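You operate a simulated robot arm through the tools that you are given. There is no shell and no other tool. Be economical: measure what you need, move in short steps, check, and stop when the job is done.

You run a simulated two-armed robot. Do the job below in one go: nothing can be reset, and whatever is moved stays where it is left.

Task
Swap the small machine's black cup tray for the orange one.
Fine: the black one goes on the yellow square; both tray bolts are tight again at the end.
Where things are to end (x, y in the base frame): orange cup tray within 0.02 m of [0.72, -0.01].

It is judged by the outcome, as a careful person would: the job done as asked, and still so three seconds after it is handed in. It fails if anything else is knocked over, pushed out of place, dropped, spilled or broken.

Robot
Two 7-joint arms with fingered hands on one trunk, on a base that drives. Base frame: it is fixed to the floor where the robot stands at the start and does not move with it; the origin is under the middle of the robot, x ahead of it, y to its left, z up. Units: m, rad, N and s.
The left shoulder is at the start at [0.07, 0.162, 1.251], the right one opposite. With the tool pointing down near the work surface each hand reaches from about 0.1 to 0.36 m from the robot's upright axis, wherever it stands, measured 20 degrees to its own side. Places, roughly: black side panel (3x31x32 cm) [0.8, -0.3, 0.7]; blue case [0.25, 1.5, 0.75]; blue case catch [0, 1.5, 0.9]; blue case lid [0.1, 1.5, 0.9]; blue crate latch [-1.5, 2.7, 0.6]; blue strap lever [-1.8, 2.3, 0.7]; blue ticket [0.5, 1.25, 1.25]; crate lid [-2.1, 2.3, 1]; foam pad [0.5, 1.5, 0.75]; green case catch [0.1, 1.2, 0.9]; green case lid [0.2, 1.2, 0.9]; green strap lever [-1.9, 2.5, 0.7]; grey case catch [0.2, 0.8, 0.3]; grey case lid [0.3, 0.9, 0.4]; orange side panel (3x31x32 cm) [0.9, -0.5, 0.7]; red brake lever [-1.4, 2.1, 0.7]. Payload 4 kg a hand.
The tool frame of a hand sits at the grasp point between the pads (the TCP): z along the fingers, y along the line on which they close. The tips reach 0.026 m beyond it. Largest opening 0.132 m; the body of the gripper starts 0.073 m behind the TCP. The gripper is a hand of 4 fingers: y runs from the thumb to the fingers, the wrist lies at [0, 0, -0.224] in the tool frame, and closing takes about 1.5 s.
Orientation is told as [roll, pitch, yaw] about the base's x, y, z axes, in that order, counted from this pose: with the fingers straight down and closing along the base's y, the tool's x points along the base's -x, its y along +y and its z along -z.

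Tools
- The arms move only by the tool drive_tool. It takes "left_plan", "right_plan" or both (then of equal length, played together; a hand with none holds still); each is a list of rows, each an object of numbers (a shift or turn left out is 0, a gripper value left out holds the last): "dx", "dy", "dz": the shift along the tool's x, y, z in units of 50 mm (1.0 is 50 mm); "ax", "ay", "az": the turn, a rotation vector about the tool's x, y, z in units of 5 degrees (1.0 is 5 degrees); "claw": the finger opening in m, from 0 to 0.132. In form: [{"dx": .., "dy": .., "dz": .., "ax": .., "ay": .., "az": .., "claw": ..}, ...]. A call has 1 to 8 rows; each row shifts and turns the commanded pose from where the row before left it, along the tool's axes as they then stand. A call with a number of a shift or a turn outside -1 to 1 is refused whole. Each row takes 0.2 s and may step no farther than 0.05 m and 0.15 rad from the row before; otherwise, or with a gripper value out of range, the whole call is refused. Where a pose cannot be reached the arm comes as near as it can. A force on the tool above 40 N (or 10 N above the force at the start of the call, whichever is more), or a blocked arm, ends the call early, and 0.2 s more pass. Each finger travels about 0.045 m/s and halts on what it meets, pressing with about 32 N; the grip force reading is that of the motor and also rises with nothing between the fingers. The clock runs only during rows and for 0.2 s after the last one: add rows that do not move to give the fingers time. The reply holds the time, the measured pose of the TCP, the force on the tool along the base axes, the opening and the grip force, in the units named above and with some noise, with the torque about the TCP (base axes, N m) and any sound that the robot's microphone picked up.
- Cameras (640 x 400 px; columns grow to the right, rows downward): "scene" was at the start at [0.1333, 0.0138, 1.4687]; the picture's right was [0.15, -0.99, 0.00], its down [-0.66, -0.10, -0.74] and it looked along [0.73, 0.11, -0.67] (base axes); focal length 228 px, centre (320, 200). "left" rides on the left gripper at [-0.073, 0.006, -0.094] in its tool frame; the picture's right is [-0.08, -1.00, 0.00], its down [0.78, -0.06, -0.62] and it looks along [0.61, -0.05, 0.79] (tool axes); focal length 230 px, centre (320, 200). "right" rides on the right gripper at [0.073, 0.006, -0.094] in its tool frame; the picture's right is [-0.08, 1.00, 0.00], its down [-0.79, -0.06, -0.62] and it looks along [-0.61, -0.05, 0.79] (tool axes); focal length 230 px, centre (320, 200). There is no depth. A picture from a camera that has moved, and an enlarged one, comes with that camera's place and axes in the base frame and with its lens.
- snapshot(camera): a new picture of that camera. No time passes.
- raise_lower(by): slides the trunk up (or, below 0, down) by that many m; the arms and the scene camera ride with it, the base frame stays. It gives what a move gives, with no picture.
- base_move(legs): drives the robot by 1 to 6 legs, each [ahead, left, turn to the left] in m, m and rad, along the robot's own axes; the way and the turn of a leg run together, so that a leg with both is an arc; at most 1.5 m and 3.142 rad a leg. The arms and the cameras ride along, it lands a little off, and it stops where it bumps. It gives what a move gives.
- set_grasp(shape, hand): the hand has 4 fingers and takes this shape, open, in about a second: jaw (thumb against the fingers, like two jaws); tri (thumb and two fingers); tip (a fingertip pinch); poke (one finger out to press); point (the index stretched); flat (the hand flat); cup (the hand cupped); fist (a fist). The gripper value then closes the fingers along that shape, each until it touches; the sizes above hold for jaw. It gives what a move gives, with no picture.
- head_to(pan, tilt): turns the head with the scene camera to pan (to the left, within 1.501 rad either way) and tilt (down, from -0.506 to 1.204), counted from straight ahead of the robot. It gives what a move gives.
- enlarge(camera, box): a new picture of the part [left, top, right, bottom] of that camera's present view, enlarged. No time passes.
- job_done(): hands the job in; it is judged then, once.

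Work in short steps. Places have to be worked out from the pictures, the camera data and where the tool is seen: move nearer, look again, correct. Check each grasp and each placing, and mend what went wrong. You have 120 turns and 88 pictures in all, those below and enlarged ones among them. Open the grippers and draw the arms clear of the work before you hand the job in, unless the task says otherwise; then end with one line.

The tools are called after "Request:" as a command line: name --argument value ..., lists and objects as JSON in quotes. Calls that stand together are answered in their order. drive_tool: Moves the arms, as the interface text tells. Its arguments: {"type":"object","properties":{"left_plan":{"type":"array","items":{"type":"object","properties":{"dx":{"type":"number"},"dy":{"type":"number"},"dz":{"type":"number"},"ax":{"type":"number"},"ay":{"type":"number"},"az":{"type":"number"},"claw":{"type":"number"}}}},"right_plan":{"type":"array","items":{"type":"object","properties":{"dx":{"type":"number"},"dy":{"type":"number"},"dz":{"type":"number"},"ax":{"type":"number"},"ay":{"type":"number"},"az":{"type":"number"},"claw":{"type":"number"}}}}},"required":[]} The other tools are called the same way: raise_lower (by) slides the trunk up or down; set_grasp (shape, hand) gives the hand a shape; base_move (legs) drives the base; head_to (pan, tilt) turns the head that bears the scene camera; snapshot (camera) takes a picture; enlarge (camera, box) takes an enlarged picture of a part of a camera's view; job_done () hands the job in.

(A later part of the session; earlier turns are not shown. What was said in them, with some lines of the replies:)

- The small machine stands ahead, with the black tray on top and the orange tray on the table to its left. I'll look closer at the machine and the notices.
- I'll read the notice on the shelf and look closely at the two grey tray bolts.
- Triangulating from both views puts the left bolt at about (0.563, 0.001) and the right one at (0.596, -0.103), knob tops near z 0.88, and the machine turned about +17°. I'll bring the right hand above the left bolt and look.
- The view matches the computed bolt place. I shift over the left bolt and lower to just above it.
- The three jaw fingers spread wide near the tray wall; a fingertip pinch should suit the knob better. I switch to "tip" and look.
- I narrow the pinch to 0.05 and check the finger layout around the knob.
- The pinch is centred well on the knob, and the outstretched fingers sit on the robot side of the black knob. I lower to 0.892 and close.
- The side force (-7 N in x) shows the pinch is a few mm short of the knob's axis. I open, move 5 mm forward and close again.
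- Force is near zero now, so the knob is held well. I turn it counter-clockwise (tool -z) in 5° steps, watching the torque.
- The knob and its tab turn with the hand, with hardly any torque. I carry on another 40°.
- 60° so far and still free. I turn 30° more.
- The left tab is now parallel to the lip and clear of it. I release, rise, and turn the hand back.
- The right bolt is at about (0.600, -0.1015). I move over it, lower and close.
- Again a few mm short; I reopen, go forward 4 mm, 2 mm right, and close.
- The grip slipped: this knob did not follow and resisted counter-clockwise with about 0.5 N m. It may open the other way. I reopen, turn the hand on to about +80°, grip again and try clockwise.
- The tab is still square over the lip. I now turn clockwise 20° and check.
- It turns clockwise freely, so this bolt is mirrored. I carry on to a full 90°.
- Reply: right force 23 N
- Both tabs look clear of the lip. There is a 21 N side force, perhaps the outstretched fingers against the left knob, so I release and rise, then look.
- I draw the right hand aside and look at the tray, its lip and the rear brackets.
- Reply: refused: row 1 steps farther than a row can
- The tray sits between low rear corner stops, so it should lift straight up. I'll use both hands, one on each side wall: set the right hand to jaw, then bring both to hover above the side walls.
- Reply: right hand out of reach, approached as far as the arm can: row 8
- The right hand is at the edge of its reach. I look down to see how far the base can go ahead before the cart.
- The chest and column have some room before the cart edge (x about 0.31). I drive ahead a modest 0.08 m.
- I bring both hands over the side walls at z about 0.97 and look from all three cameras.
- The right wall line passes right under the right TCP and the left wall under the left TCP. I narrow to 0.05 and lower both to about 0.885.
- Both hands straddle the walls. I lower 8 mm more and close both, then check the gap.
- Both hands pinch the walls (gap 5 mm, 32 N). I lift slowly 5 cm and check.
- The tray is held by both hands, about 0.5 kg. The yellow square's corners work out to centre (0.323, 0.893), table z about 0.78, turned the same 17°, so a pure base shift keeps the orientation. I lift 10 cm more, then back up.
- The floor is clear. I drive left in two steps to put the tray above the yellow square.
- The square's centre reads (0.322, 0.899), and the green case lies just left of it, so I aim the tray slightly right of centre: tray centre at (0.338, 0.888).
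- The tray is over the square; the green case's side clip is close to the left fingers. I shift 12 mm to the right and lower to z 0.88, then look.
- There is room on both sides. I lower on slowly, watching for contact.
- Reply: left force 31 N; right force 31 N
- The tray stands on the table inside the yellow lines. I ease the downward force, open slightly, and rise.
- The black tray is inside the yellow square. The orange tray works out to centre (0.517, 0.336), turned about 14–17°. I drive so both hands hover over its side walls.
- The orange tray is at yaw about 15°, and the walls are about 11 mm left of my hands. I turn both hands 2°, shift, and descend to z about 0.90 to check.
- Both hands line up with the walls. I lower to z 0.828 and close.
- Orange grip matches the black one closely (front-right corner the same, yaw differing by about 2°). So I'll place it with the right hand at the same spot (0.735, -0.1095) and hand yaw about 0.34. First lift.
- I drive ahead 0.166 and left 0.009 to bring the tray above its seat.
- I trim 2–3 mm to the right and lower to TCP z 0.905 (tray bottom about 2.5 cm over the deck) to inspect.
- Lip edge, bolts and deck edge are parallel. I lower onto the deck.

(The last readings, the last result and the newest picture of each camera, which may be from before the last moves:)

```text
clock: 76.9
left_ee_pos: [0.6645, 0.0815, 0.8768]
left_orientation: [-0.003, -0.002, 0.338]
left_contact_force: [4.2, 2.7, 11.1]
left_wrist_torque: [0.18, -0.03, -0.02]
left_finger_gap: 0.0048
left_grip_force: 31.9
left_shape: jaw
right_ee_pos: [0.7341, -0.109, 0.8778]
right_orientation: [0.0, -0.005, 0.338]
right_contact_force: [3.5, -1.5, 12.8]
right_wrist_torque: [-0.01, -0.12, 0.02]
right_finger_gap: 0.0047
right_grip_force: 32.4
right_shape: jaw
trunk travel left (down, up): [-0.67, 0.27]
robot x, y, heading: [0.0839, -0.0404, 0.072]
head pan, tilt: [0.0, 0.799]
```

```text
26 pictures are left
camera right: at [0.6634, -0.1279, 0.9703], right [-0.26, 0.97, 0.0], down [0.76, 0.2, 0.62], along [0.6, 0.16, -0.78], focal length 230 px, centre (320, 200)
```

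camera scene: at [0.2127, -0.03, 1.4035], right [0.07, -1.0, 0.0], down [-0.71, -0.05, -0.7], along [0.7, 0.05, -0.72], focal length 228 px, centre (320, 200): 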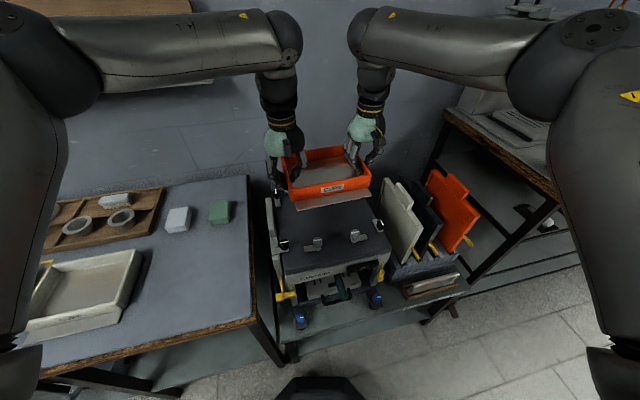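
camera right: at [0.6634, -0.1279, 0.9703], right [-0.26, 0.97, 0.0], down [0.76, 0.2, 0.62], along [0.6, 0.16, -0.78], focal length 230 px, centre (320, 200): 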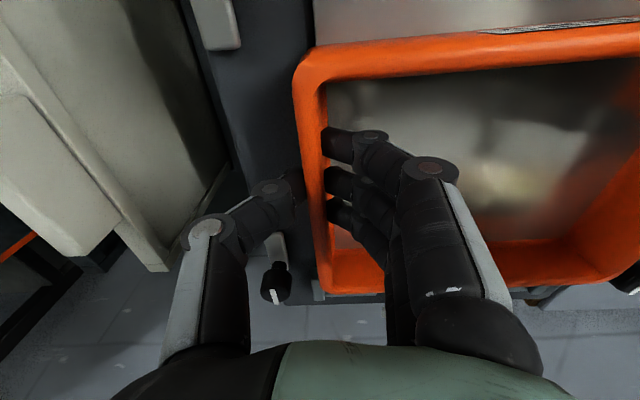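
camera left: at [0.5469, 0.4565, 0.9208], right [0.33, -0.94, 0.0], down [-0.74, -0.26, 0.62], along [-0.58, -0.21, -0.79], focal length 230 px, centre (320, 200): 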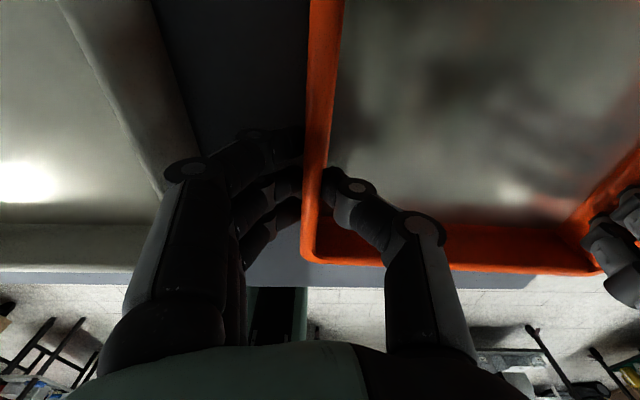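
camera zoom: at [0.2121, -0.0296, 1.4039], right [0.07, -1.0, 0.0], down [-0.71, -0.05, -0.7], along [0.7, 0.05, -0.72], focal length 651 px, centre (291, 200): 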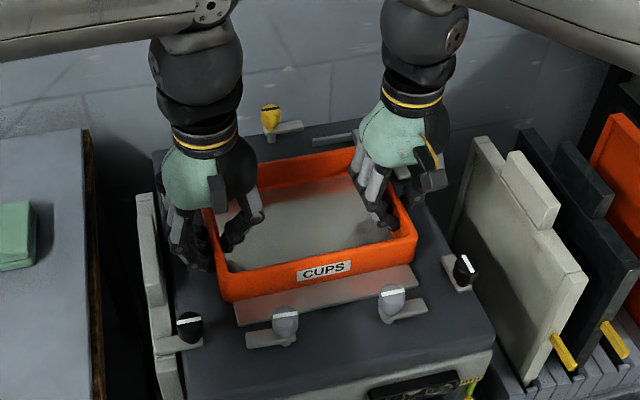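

It has landed at the same height as the black one did, with the lip at the bolts. I ease off, open and rise.

Request:
drive_tool --right_plan '[{"dz": -0.04}, {"claw": 0.035}, {}, {}, {}]' --left_plan '[{"dz": -0.04}, {"claw": 0.035}, {}, {}, {}]'

Request:
drive_tool --right_plan '[{"dz": -0.5}, {"dz": -0.8}, {"dz": -0.8}, {"dz": -0.4}, {"dy": -0.8}, {"dy": -0.8}]' --left_plan '[{"dz": -0.5}, {"dz": -0.8}, {"dz": -0.8}, {"dz": -0.8}, {"dy": 0.8}, {"dy": 0.8}]'

Request:
enlarge --camera "scene" --box '[250, 130, 410, 270]'

```text
clock: 78.1
left_ee_pos: [0.6651, 0.0809, 0.8768]
left_orientation: [0.0, 0.0, 0.338]
left_contact_force: [-0.9, 0.0, -0.1]
left_wrist_torque: [-0.04, -0.02, 0.0]
left_finger_gap: 0.0346
left_grip_force: 0.1
left_shape: jaw
right_ee_pos: [0.7347, -0.1101, 0.8768]
right_orientation: [-0.001, 0.001, 0.341]
right_contact_force: [0.5, 0.3, 0.4]
right_wrist_torque: [0.03, -0.01, 0.0]
right_finger_gap: 0.0345
right_grip_force: 0.1
right_shape: jaw
trunk travel left (down, up): [-0.67, 0.27]
robot x, y, heading: [0.0829, -0.0383, 0.066]
head pan, tilt: [0.0, 0.799]
```

```text
clock: 79.5
left_ee_pos: [0.6392, 0.1551, 1.0232]
left_orientation: [-0.001, -0.002, 0.34]
left_contact_force: [-0.1, -0.1, 0.7]
left_wrist_torque: [-0.01, 0.0, 0.01]
left_finger_gap: 0.0349
left_grip_force: 0.1
left_shape: jaw
right_ee_pos: [0.7602, -0.1833, 1.0033]
right_orientation: [-0.001, 0.0, 0.342]
right_contact_force: [-0.8, -0.4, -0.5]
right_wrist_torque: [0.02, -0.01, 0.01]
right_finger_gap: 0.0347
right_grip_force: 0.1
right_shape: jaw
trunk travel left (down, up): [-0.67, 0.27]
robot x, y, heading: [0.087, -0.039, 0.071]
head pan, tilt: [0.0, 0.799]
```

```text
2.86 times, centred on (330, 200) of scene
camera zoom: at [0.2131, -0.0291, 1.4034], right [0.07, -1.0, 0.0], down [-0.71, -0.05, -0.7], along [0.7, 0.05, -0.72], focal length 651 px, centre (291, 200)
```

zoom: 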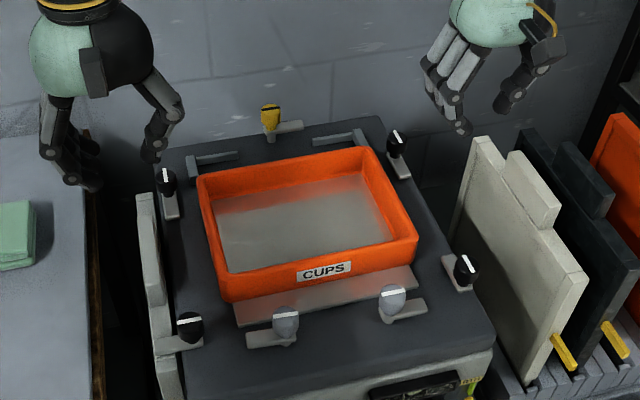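

Comparing corners, the orange tray's centre is about (0.72–0.73, -0.007) – as the black one sat, within a few mm. Now to the bolts: I set the right hand to "tip", move it over the right bolt, and take the left hand aside.

Request:
set_grasp --hand "right" --shape "tip"

Request:
drive_tool --right_plan '[{"az": 0.43, "claw": 0.05}, {"dx": 0.6, "dy": 0.6}, {"dx": 0.6, "dy": 0.6}, {"dx": 0.6, "dy": 0.6}, {"dx": 0.5, "dy": 0.6}, {"dz": 0.5}, {"dz": 0.4}]' --left_plan '[{"dz": -0.6}, {"dz": -0.6, "dy": 0.5}, {"dy": 0.9}, {"dy": 0.9}, {"dy": 0.5}, {}, {}]'

Request:
snapshot --camera "right"

```text
clock: 80.4
left_ee_pos: [0.6387, 0.1547, 1.0219]
left_orientation: [-0.001, 0.0, 0.338]
left_contact_force: [0.5, -0.5, 0.7]
left_wrist_torque: [-0.02, 0.01, 0.03]
left_finger_gap: 0.0348
left_grip_force: 0.0
left_shape: jaw
right_ee_pos: [0.7606, -0.183, 1.0034]
right_orientation: [-0.001, 0.0, 0.338]
right_contact_force: [0.1, -0.1, 0.4]
right_wrist_torque: [-0.02, 0.01, 0.01]
right_finger_gap: 0.132
right_grip_force: 0.0
right_shape: tip
trunk travel left (down, up): [-0.67, 0.27]
robot x, y, heading: [0.0793, -0.0417, 0.072]
head pan, tilt: [0.0, 0.799]
```

```text
clock: 82.0
left_ee_pos: [0.5927, 0.2904, 1.0811]
left_orientation: [0.001, 0.0, 0.34]
left_contact_force: [-0.3, -0.3, -0.1]
left_wrist_torque: [0.0, 0.01, 0.01]
left_finger_gap: 0.0348
left_grip_force: 0.1
left_shape: jaw
right_ee_pos: [0.6162, -0.1032, 0.9566]
right_orientation: [0.001, 0.0, 0.301]
right_contact_force: [0.1, 0.7, -0.9]
right_wrist_torque: [-0.03, 0.02, 0.03]
right_finger_gap: 0.0506
right_grip_force: 0.0
right_shape: tip
trunk travel left (down, up): [-0.67, 0.27]
robot x, y, heading: [0.0827, -0.0366, 0.071]
head pan, tilt: [0.0, 0.799]
```

```text
24 pictures are left
camera right: at [0.544, -0.1194, 1.0496], right [-0.22, 0.97, 0.0], down [0.77, 0.17, 0.62], along [0.6, 0.14, -0.79], focal length 230 px, centre (320, 200)
```

right: 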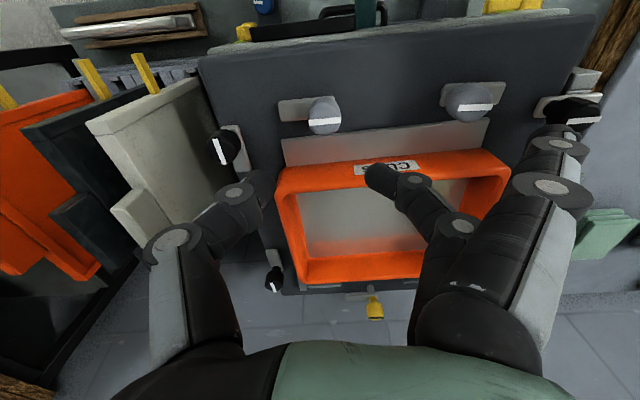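

The lip sits about 5 mm further from the knobs than the black one did, still well within reach of the tabs. I lower onto the right knob and close.

Request:
drive_tool --right_plan '[{"dx": 0.24, "dy": 0.12}, {"dz": 0.5}, {"dz": 0.5}, {"dz": 0.36}, {"claw": 0.0}, {}, {}, {}]'

Request:
enlarge --camera "right" --box '[200, 100, 440, 250]'

```text
clock: 83.8
left_ee_pos: [0.5926, 0.2905, 1.0799]
left_orientation: [-0.002, 0.0, 0.338]
left_contact_force: [0.9, 0.4, -0.1]
left_wrist_torque: [0.01, 0.01, -0.01]
left_finger_gap: 0.0345
left_grip_force: 0.1
left_shape: jaw
right_ee_pos: [0.6047, -0.1009, 0.8899]
right_orientation: [-0.001, 0.0, 0.301]
right_contact_force: [0.9, 0.6, -2.5]
right_wrist_torque: [0.03, -0.03, 0.01]
right_finger_gap: 0.0181
right_grip_force: 32.3
right_shape: tip
trunk travel left (down, up): [-0.67, 0.27]
robot x, y, heading: [0.0843, -0.0364, 0.069]
head pan, tilt: [0.0, 0.799]
```

```text
2.67 times, centred on (320, 175) of right
camera zoom: at [0.5319, -0.1165, 0.9821], right [-0.22, 0.97, 0.0], down [0.77, 0.18, 0.62], along [0.6, 0.14, -0.79], focal length 614 px, centre (320, 267)
```

zoom: 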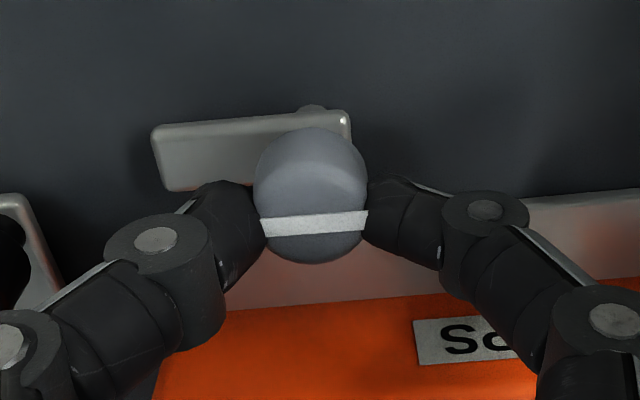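

A clean grip. I turn counter-clockwise to close: 80° first.

Request:
drive_tool --right_plan '[{"az": -1}, {"az": -1}, {"az": -1}, {"az": -1}, {"az": -1}, {"az": -1}, {"az": -1}, {"az": -1}]'

Request:
drive_tool --right_plan '[{"az": -1}, {"az": -1}, {"az": -1}, {"az": -1}, {"az": -1}, {"az": -1}, {"az": -1}, {"az": -1}]'

Request:
enlarge --camera "right" --box '[200, 100, 440, 250]'

```text
clock: 85.6
left_ee_pos: [0.5927, 0.2913, 1.0794]
left_orientation: [-0.002, -0.002, 0.339]
left_contact_force: [0.8, 0.4, 0.7]
left_wrist_torque: [-0.01, 0.05, -0.03]
left_finger_gap: 0.0346
left_grip_force: 0.0
left_shape: jaw
right_ee_pos: [0.6044, -0.0998, 0.8886]
right_orientation: [-0.001, 0.001, 1.001]
right_contact_force: [-1.3, 6.4, -3.5]
right_wrist_torque: [0.12, 0.04, -0.03]
right_finger_gap: 0.0181
right_grip_force: 32.0
right_shape: tip
trunk travel left (down, up): [-0.67, 0.27]
robot x, y, heading: [0.082, -0.0425, 0.067]
head pan, tilt: [0.0, 0.799]
```

```text
clock: 87.4
left_ee_pos: [0.5913, 0.291, 1.0802]
left_orientation: [-0.003, -0.002, 0.339]
left_contact_force: [0.9, -0.1, 0.2]
left_wrist_torque: [0.04, 0.0, -0.02]
left_finger_gap: 0.0347
left_grip_force: 0.0
left_shape: jaw
right_ee_pos: [0.603, -0.1016, 0.8894]
right_orientation: [0.003, 0.002, 1.699]
right_contact_force: [-10.2, 5.1, -5.8]
right_wrist_torque: [0.08, 0.3, -0.02]
right_finger_gap: 0.0173
right_grip_force: 32.3
right_shape: tip
trunk travel left (down, up): [-0.67, 0.27]
robot x, y, heading: [0.0823, -0.0401, 0.076]
head pan, tilt: [0.0, 0.799]
```

```text
2.67 times, centred on (320, 175) of right
camera zoom: at [0.6055, -0.174, 0.9824], right [-1.0, -0.05, 0.0], down [-0.04, 0.79, 0.62], along [-0.03, 0.61, -0.79], focal length 614 px, centre (320, 267)
```

zoom: 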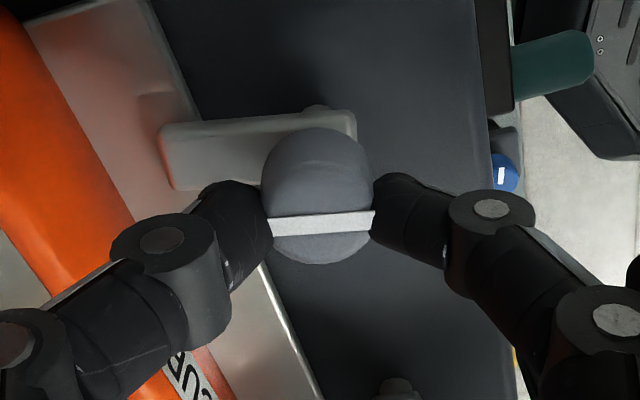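

The tab is over the lip but some 10° short of its original angle. I turn on, watching for the stop.

Request:
drive_tool --right_plan '[{"az": -1}, {"az": -1}, {"az": -1}]'

Request:
drive_tool --right_plan '[{"az": -1}, {"az": -1}]'

Request:
enlarge --camera "right" --box '[200, 100, 440, 250]'

```text
clock: 88.2
left_ee_pos: [0.5911, 0.2913, 1.0814]
left_orientation: [-0.002, 0.001, 0.338]
left_contact_force: [0.3, 0.5, -1.1]
left_wrist_torque: [-0.03, -0.01, 0.01]
left_finger_gap: 0.0346
left_grip_force: 0.0
left_shape: jaw
right_ee_pos: [0.6028, -0.1024, 0.8894]
right_orientation: [0.002, 0.0, 1.961]
right_contact_force: [-13.1, 4.3, -9.6]
right_wrist_torque: [0.01, 0.39, -0.32]
right_finger_gap: 0.0173
right_grip_force: 32.1
right_shape: tip
trunk travel left (down, up): [-0.67, 0.27]
robot x, y, heading: [0.0805, -0.0408, 0.071]
head pan, tilt: [0.0, 0.799]
```

```text
clock: 88.8
left_ee_pos: [0.59, 0.2903, 1.0812]
left_orientation: [-0.002, -0.002, 0.339]
left_contact_force: [-1.0, 0.4, -0.6]
left_wrist_torque: [0.01, 0.0, 0.01]
left_finger_gap: 0.0346
left_grip_force: 0.3
left_shape: jaw
right_ee_pos: [0.603, -0.1009, 0.8895]
right_orientation: [0.0, 0.0, 2.137]
right_contact_force: [-15.1, 5.4, -7.2]
right_wrist_torque: [0.05, 0.36, -0.47]
right_finger_gap: 0.0164
right_grip_force: 32.3
right_shape: tip
trunk travel left (down, up): [-0.67, 0.27]
robot x, y, heading: [0.0858, -0.04, 0.075]
head pan, tilt: [0.0, 0.799]
```

```text
2.67 times, centred on (320, 175) of right
camera zoom: at [0.6358, -0.1652, 0.9832], right [-0.88, -0.47, 0.0], down [-0.37, 0.7, 0.62], along [-0.29, 0.54, -0.79], focal length 614 px, centre (320, 267)
```

zoom: 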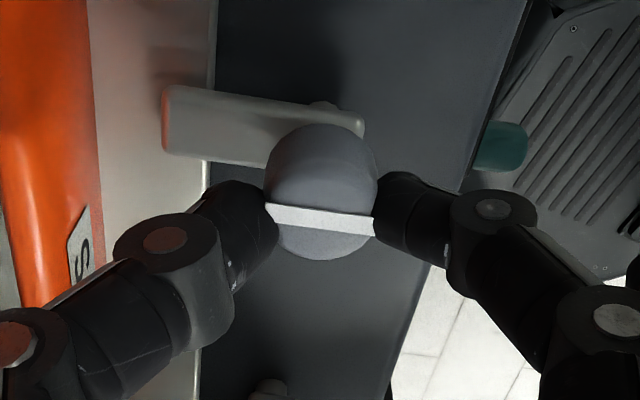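

The torque of -0.47 N m equals the stop I felt at the start: the right bolt is tight. I release, rise and move over the left bolt.

Request:
drive_tool --right_plan '[{"claw": 0.05}, {}, {}, {"dz": -0.7}, {"dz": -0.7}, {"dx": -0.7, "dy": -0.2}, {"dx": -0.7, "dy": -0.2}, {"dx": -0.69, "dy": -0.12}]'

Request:
snapshot --camera "right"

```text
clock: 90.6
left_ee_pos: [0.5915, 0.292, 1.08]
left_orientation: [-0.001, -0.001, 0.339]
left_contact_force: [1.1, -0.5, 0.8]
left_wrist_torque: [-0.02, 0.04, 0.02]
left_finger_gap: 0.0348
left_grip_force: 0.0
left_shape: jaw
right_ee_pos: [0.5698, 0.0005, 0.9599]
right_orientation: [0.001, -0.001, 2.133]
right_contact_force: [0.0, 0.5, 0.1]
right_wrist_torque: [0.02, 0.01, 0.01]
right_finger_gap: 0.0498
right_grip_force: 0.0
right_shape: tip
trunk travel left (down, up): [-0.67, 0.27]
robot x, y, heading: [0.0887, -0.042, 0.069]
head pan, tilt: [0.0, 0.799]
```

```text
20 pictures are left
camera right: at [0.6028, -0.0635, 1.0526], right [-0.88, -0.47, 0.0], down [-0.37, 0.7, 0.62], along [-0.29, 0.54, -0.79], focal length 230 px, centre (320, 200)
```

right: 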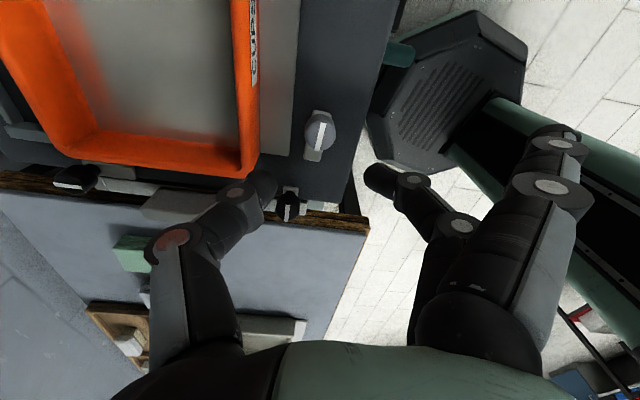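

The left knob is right below. I narrow to 0.036 to stay clear of the tray wall, lower and close.

Request:
drive_tool --right_plan '[{"claw": 0.036}, {}, {"dz": 0.5}, {"dz": 0.5}, {"dz": 0.4}, {"claw": 0.0}, {}, {}]'

Request:
enlarge --camera "right" --box '[200, 100, 440, 250]'

```text
clock: 92.4
left_ee_pos: [0.5933, 0.2899, 1.0814]
left_orientation: [0.001, 0.0, 0.338]
left_contact_force: [0.0, 0.7, -0.6]
left_wrist_torque: [-0.02, 0.0, 0.0]
left_finger_gap: 0.0345
left_grip_force: 0.1
left_shape: jaw
right_ee_pos: [0.5681, -0.0006, 0.8888]
right_orientation: [0.002, 0.0, 2.135]
right_contact_force: [0.7, -0.8, -3.3]
right_wrist_torque: [-0.04, 0.0, 0.0]
right_finger_gap: 0.0185
right_grip_force: 31.8
right_shape: tip
trunk travel left (down, up): [-0.67, 0.27]
robot x, y, heading: [0.0811, -0.0403, 0.073]
head pan, tilt: [0.0, 0.799]
```

```text
2.67 times, centred on (320, 175) of right
camera zoom: at [0.6026, -0.0643, 0.9828], right [-0.88, -0.47, 0.0], down [-0.37, 0.7, 0.62], along [-0.29, 0.54, -0.79], focal length 614 px, centre (320, 267)
```

zoom: 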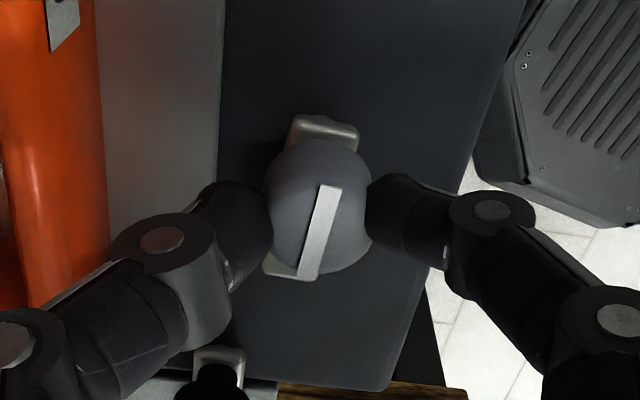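

A firm grip with no side force. I turn clockwise 80° to close.

Request:
drive_tool --right_plan '[{"az": 1}, {"az": 1}, {"az": 1}, {"az": 1}, {"az": 1}, {"az": 1}, {"az": 1}, {"az": 1}]'

Request:
drive_tool --right_plan '[{"az": 1}, {"az": 1}, {"az": 1}, {"az": 1}, {"az": 1}, {"az": 1}, {"az": 1}, {"az": 1}]'

Request:
enlarge --camera "right" --box '[200, 100, 440, 250]'

```text
clock: 94.2
left_ee_pos: [0.5902, 0.2903, 1.0815]
left_orientation: [0.0, -0.001, 0.34]
left_contact_force: [-0.7, -0.3, 0.2]
left_wrist_torque: [0.01, 0.02, -0.02]
left_finger_gap: 0.0346
left_grip_force: 0.1
left_shape: jaw
right_ee_pos: [0.5695, 0.0003, 0.8899]
right_orientation: [0.0, 0.0, 1.433]
right_contact_force: [-4.8, -1.5, 2.9]
right_wrist_torque: [-0.03, 0.15, 0.0]
right_finger_gap: 0.0184
right_grip_force: 31.9
right_shape: tip
trunk travel left (down, up): [-0.67, 0.27]
robot x, y, heading: [0.0856, -0.0449, 0.074]
head pan, tilt: [0.0, 0.799]
```

```text
clock: 96.0
left_ee_pos: [0.5913, 0.2901, 1.0809]
left_orientation: [0.0, -0.002, 0.338]
left_contact_force: [-0.7, -0.8, 0.1]
left_wrist_torque: [0.0, -0.01, 0.02]
left_finger_gap: 0.0347
left_grip_force: 0.1
left_shape: jaw
right_ee_pos: [0.5683, 0.0011, 0.8896]
right_orientation: [0.0, -0.001, 0.736]
right_contact_force: [-9.9, 0.3, -3.5]
right_wrist_torque: [0.06, 0.25, 0.04]
right_finger_gap: 0.0179
right_grip_force: 31.7
right_shape: tip
trunk travel left (down, up): [-0.67, 0.27]
robot x, y, heading: [0.0818, -0.0439, 0.07]
head pan, tilt: [0.0, 0.799]
```

```text
2.67 times, centred on (320, 175) of right
camera zoom: at [0.5093, -0.044, 0.9829], right [-0.61, 0.79, 0.0], down [0.62, 0.48, 0.62], along [0.49, 0.38, -0.79], focal length 614 px, centre (320, 267)
```

zoom: 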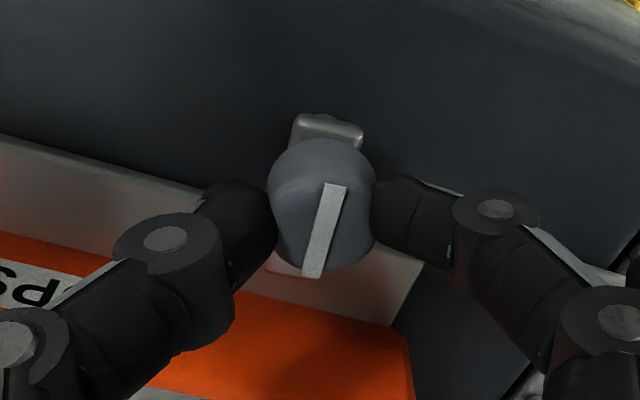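

The tab is nearly square to the lip; I turn on until I feel the stop.

Request:
drive_tool --right_plan '[{"az": 1}, {"az": 1}, {"az": 1}]'

Request:
drive_tool --right_plan '[{"az": 1}, {"az": 1}]'

Request:
enlarge --camera "right" --box '[200, 100, 440, 250]'

```text
clock: 96.8
left_ee_pos: [0.5895, 0.2889, 1.0821]
left_orientation: [-0.002, -0.003, 0.339]
left_contact_force: [-0.1, 0.5, 0.8]
left_wrist_torque: [0.03, -0.01, -0.02]
left_finger_gap: 0.0347
left_grip_force: 0.1
left_shape: jaw
right_ee_pos: [0.5656, -0.0014, 0.8892]
right_orientation: [-0.001, 0.002, 0.483]
right_contact_force: [-18.5, -5.1, -6.9]
right_wrist_torque: [-0.9, 0.34, 3.08]
right_finger_gap: 0.0174
right_grip_force: 31.8
right_shape: tip
trunk travel left (down, up): [-0.67, 0.27]
robot x, y, heading: [0.0863, -0.0398, 0.073]
head pan, tilt: [0.0, 0.799]
```

```text
clock: 97.4
left_ee_pos: [0.5892, 0.2898, 1.0816]
left_orientation: [-0.002, -0.005, 0.339]
left_contact_force: [0.1, -0.2, 0.3]
left_wrist_torque: [0.02, -0.01, -0.01]
left_finger_gap: 0.0348
left_grip_force: 0.0
left_shape: jaw
right_ee_pos: [0.5677, 0.0001, 0.8909]
right_orientation: [-0.001, -0.001, 0.3]
right_contact_force: [-25.1, -4.6, -4.3]
right_wrist_torque: [0.07, 0.47, 0.48]
right_finger_gap: 0.0173
right_grip_force: 32.5
right_shape: tip
trunk travel left (down, up): [-0.67, 0.27]
robot x, y, heading: [0.0815, -0.0401, 0.072]
head pan, tilt: [0.0, 0.799]
```

```text
2.67 times, centred on (320, 175) of right
camera zoom: at [0.4941, -0.016, 0.9831], right [-0.22, 0.98, 0.0], down [0.77, 0.17, 0.62], along [0.6, 0.14, -0.79], focal length 614 px, centre (320, 267)
```

zoom: 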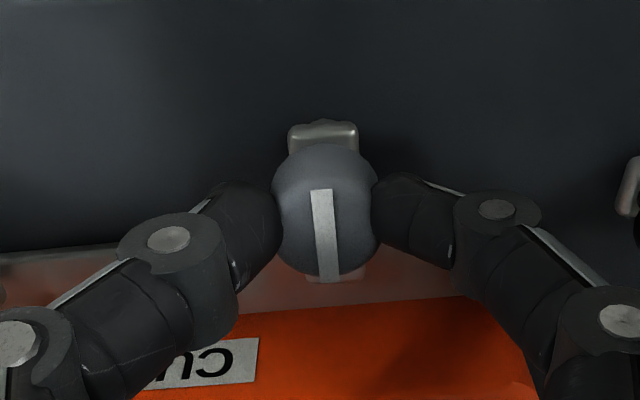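

Torque 0.48 N m and the line's angle is as at the start: the left bolt is tight. A brief spike suggests the spare fingers brushed something, perhaps the black panel knob; I release, rise and check.

Request:
drive_tool --right_plan '[{"claw": 0.05}, {}, {}, {"dz": -0.8}, {"dz": -0.8}, {"dz": -0.8}, {"dy": -0.9}, {"dy": -0.9}]'

Request:
drive_tool --right_plan '[{"dy": -0.9, "dz": -0.3}, {"dy": -0.9, "dz": -0.3}, {"dy": -0.5, "dz": -0.5}]' --left_plan '[{"dy": 0.4}, {}, {}]'

Request:
enlarge --camera "scene" --box '[250, 130, 410, 270]'

```text
clock: 99.2
left_ee_pos: [0.5922, 0.288, 1.0817]
left_orientation: [0.001, -0.001, 0.34]
left_contact_force: [-0.1, 0.1, 0.1]
left_wrist_torque: [0.02, 0.02, -0.01]
left_finger_gap: 0.0348
left_grip_force: 0.1
left_shape: jaw
right_ee_pos: [0.5961, -0.0865, 1.0122]
right_orientation: [0.002, 0.0, 0.303]
right_contact_force: [0.1, 0.4, -0.3]
right_wrist_torque: [0.02, -0.01, 0.05]
right_finger_gap: 0.0494
right_grip_force: 0.1
right_shape: tip
trunk travel left (down, up): [-0.67, 0.27]
robot x, y, heading: [0.0805, -0.0415, 0.074]
head pan, tilt: [0.0, 0.799]
```

```text
clock: 100.0
left_ee_pos: [0.5857, 0.3106, 1.0804]
left_orientation: [-0.001, 0.0, 0.338]
left_contact_force: [0.7, 0.7, -0.2]
left_wrist_torque: [-0.03, -0.05, 0.0]
left_finger_gap: 0.0345
left_grip_force: 0.0
left_shape: jaw
right_ee_pos: [0.6317, -0.1934, 1.0669]
right_orientation: [0.001, -0.001, 0.303]
right_contact_force: [-0.7, -0.2, 0.5]
right_wrist_torque: [-0.01, 0.02, 0.01]
right_finger_gap: 0.0494
right_grip_force: 0.0
right_shape: tip
trunk travel left (down, up): [-0.67, 0.27]
robot x, y, heading: [0.0857, -0.0372, 0.073]
head pan, tilt: [0.0, 0.799]
```

```text
2.86 times, centred on (330, 200) of scene
camera zoom: at [0.2129, -0.0288, 1.4033], right [0.07, -1.0, 0.0], down [-0.71, -0.05, -0.7], along [0.7, 0.05, -0.72], focal length 651 px, centre (291, 200)
```

zoom: 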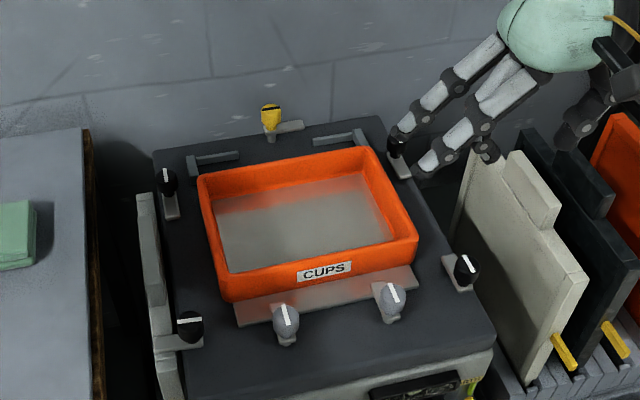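

Both bolts look closed. I zoom in on the bolts and the black panel knob.

Request:
enlarge --camera "scene" --box '[285, 220, 375, 270]'

Request:
snapshot --camera "right"

```text
7.11 times, centred on (330, 245) of scene
camera zoom: at [0.2129, -0.0288, 1.4033], right [0.07, -1.0, 0.0], down [-0.71, -0.05, -0.7], along [0.7, 0.05, -0.72], focal length 1620 px, centre (249, -120)
```

zoom: 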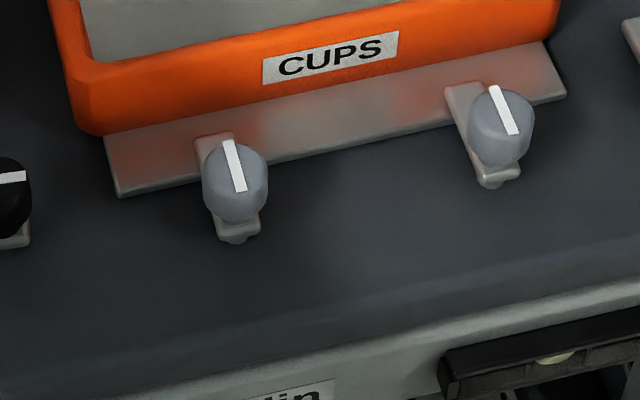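

```text
14 pictures are left
camera right: at [0.559, -0.2102, 1.1591], right [-0.22, 0.97, 0.0], down [0.77, 0.18, 0.62], along [0.6, 0.14, -0.79], focal length 230 px, centre (320, 200)
```

right: 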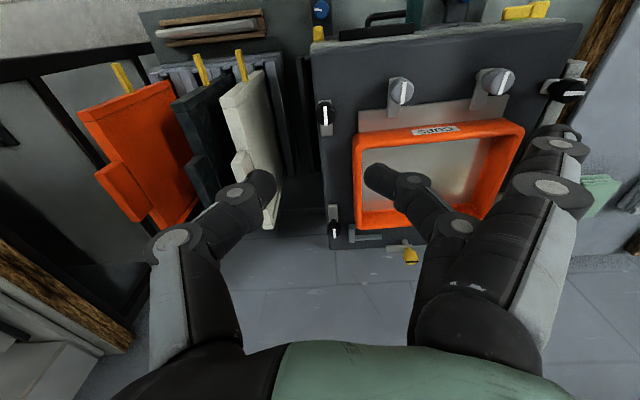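

Tabs lie over the lip on both bolts at the original angle, and the black knob is unmoved. I raise the arms, open them and back off.

Request:
drive_tool --right_plan '[{"dz": -0.8, "claw": 0.1}, {"dz": -0.8}, {"dx": 0.8}, {}]' --left_plan '[{"dz": -0.8, "claw": 0.1}, {"dz": -0.5}, {"dx": 0.8}, {}]'

Request:
base_move --legs '[[-0.25, 0, 0]]'

Request:
head_to --pan 0.4 --tilt 0.6

Request:
snapshot --camera "scene"

```text
clock: 101.0
left_ee_pos: [0.5474, 0.2954, 1.1484]
left_orientation: [-0.001, 0.001, 0.339]
left_contact_force: [-0.1, -0.5, -0.2]
left_wrist_torque: [0.05, -0.02, -0.03]
left_finger_gap: 0.0998
left_grip_force: 0.1
left_shape: jaw
right_ee_pos: [0.5953, -0.2067, 1.1471]
right_orientation: [-0.001, 0.0, 0.302]
right_contact_force: [0.9, 0.6, -0.2]
right_wrist_torque: [0.01, 0.05, 0.01]
right_finger_gap: 0.0999
right_grip_force: 0.1
right_shape: tip
trunk travel left (down, up): [-0.67, 0.27]
robot x, y, heading: [0.0823, -0.0422, 0.076]
head pan, tilt: [0.0, 0.799]
```

```text
clock: 102.8
left_ee_pos: [0.2979, 0.2781, 1.1465]
left_orientation: [0.001, 0.002, 0.343]
left_contact_force: [-0.5, -0.2, -0.8]
left_wrist_torque: [0.02, -0.01, 0.01]
left_finger_gap: 0.0997
left_grip_force: 0.1
left_shape: jaw
right_ee_pos: [0.3482, -0.2241, 1.1463]
right_orientation: [0.0, 0.002, 0.308]
right_contact_force: [-0.2, -0.8, 0.4]
right_wrist_torque: [0.01, 0.0, 0.0]
right_finger_gap: 0.0995
right_grip_force: 0.1
right_shape: tip
trunk travel left (down, up): [-0.67, 0.27]
robot x, y, heading: [-0.1672, -0.0587, 0.074]
head pan, tilt: [0.0, 0.799]
```

```text
clock: 103.7
left_ee_pos: [0.2964, 0.2772, 1.1472]
left_orientation: [0.001, 0.001, 0.345]
left_contact_force: [-0.3, 0.3, -1.0]
left_wrist_torque: [-0.02, 0.0, -0.01]
left_finger_gap: 0.0997
left_grip_force: 0.1
left_shape: jaw
right_ee_pos: [0.3472, -0.2237, 1.1471]
right_orientation: [0.0, 0.001, 0.306]
right_contact_force: [0.0, -0.6, 0.8]
right_wrist_torque: [0.0, 0.01, -0.03]
right_finger_gap: 0.0995
right_grip_force: 0.0
right_shape: tip
trunk travel left (down, up): [-0.67, 0.27]
robot x, y, heading: [-0.17, -0.06, 0.078]
head pan, tilt: [0.4, 0.6]
```

```text
13 pictures are left
camera scene: at [-0.037, -0.0138, 1.4201], right [0.46, -0.89, 0.0], down [-0.5, -0.26, -0.82], along [0.73, 0.38, -0.57], focal length 228 px, centre (320, 200)
```

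scene: 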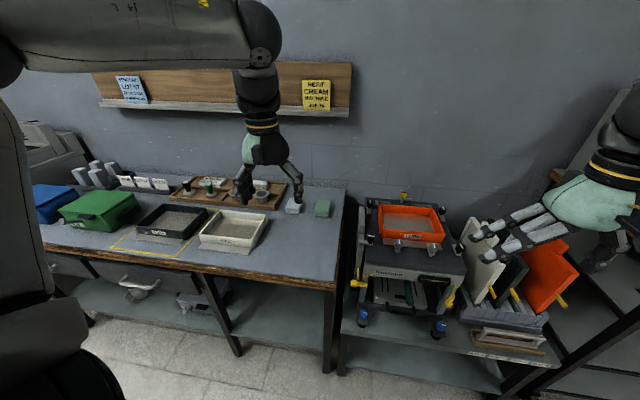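

Everything stands as asked: the orange tray is bolted on the machine, the black tray is on the yellow square, and nothing else has moved. I hand the job in.

Request:
job_done

```text
The job is handed in.
```

The orange cup tray is on the small machine with both bolts tight, its centre at about (0.72–0.73, -0.007). The black tray is on the yellow square.
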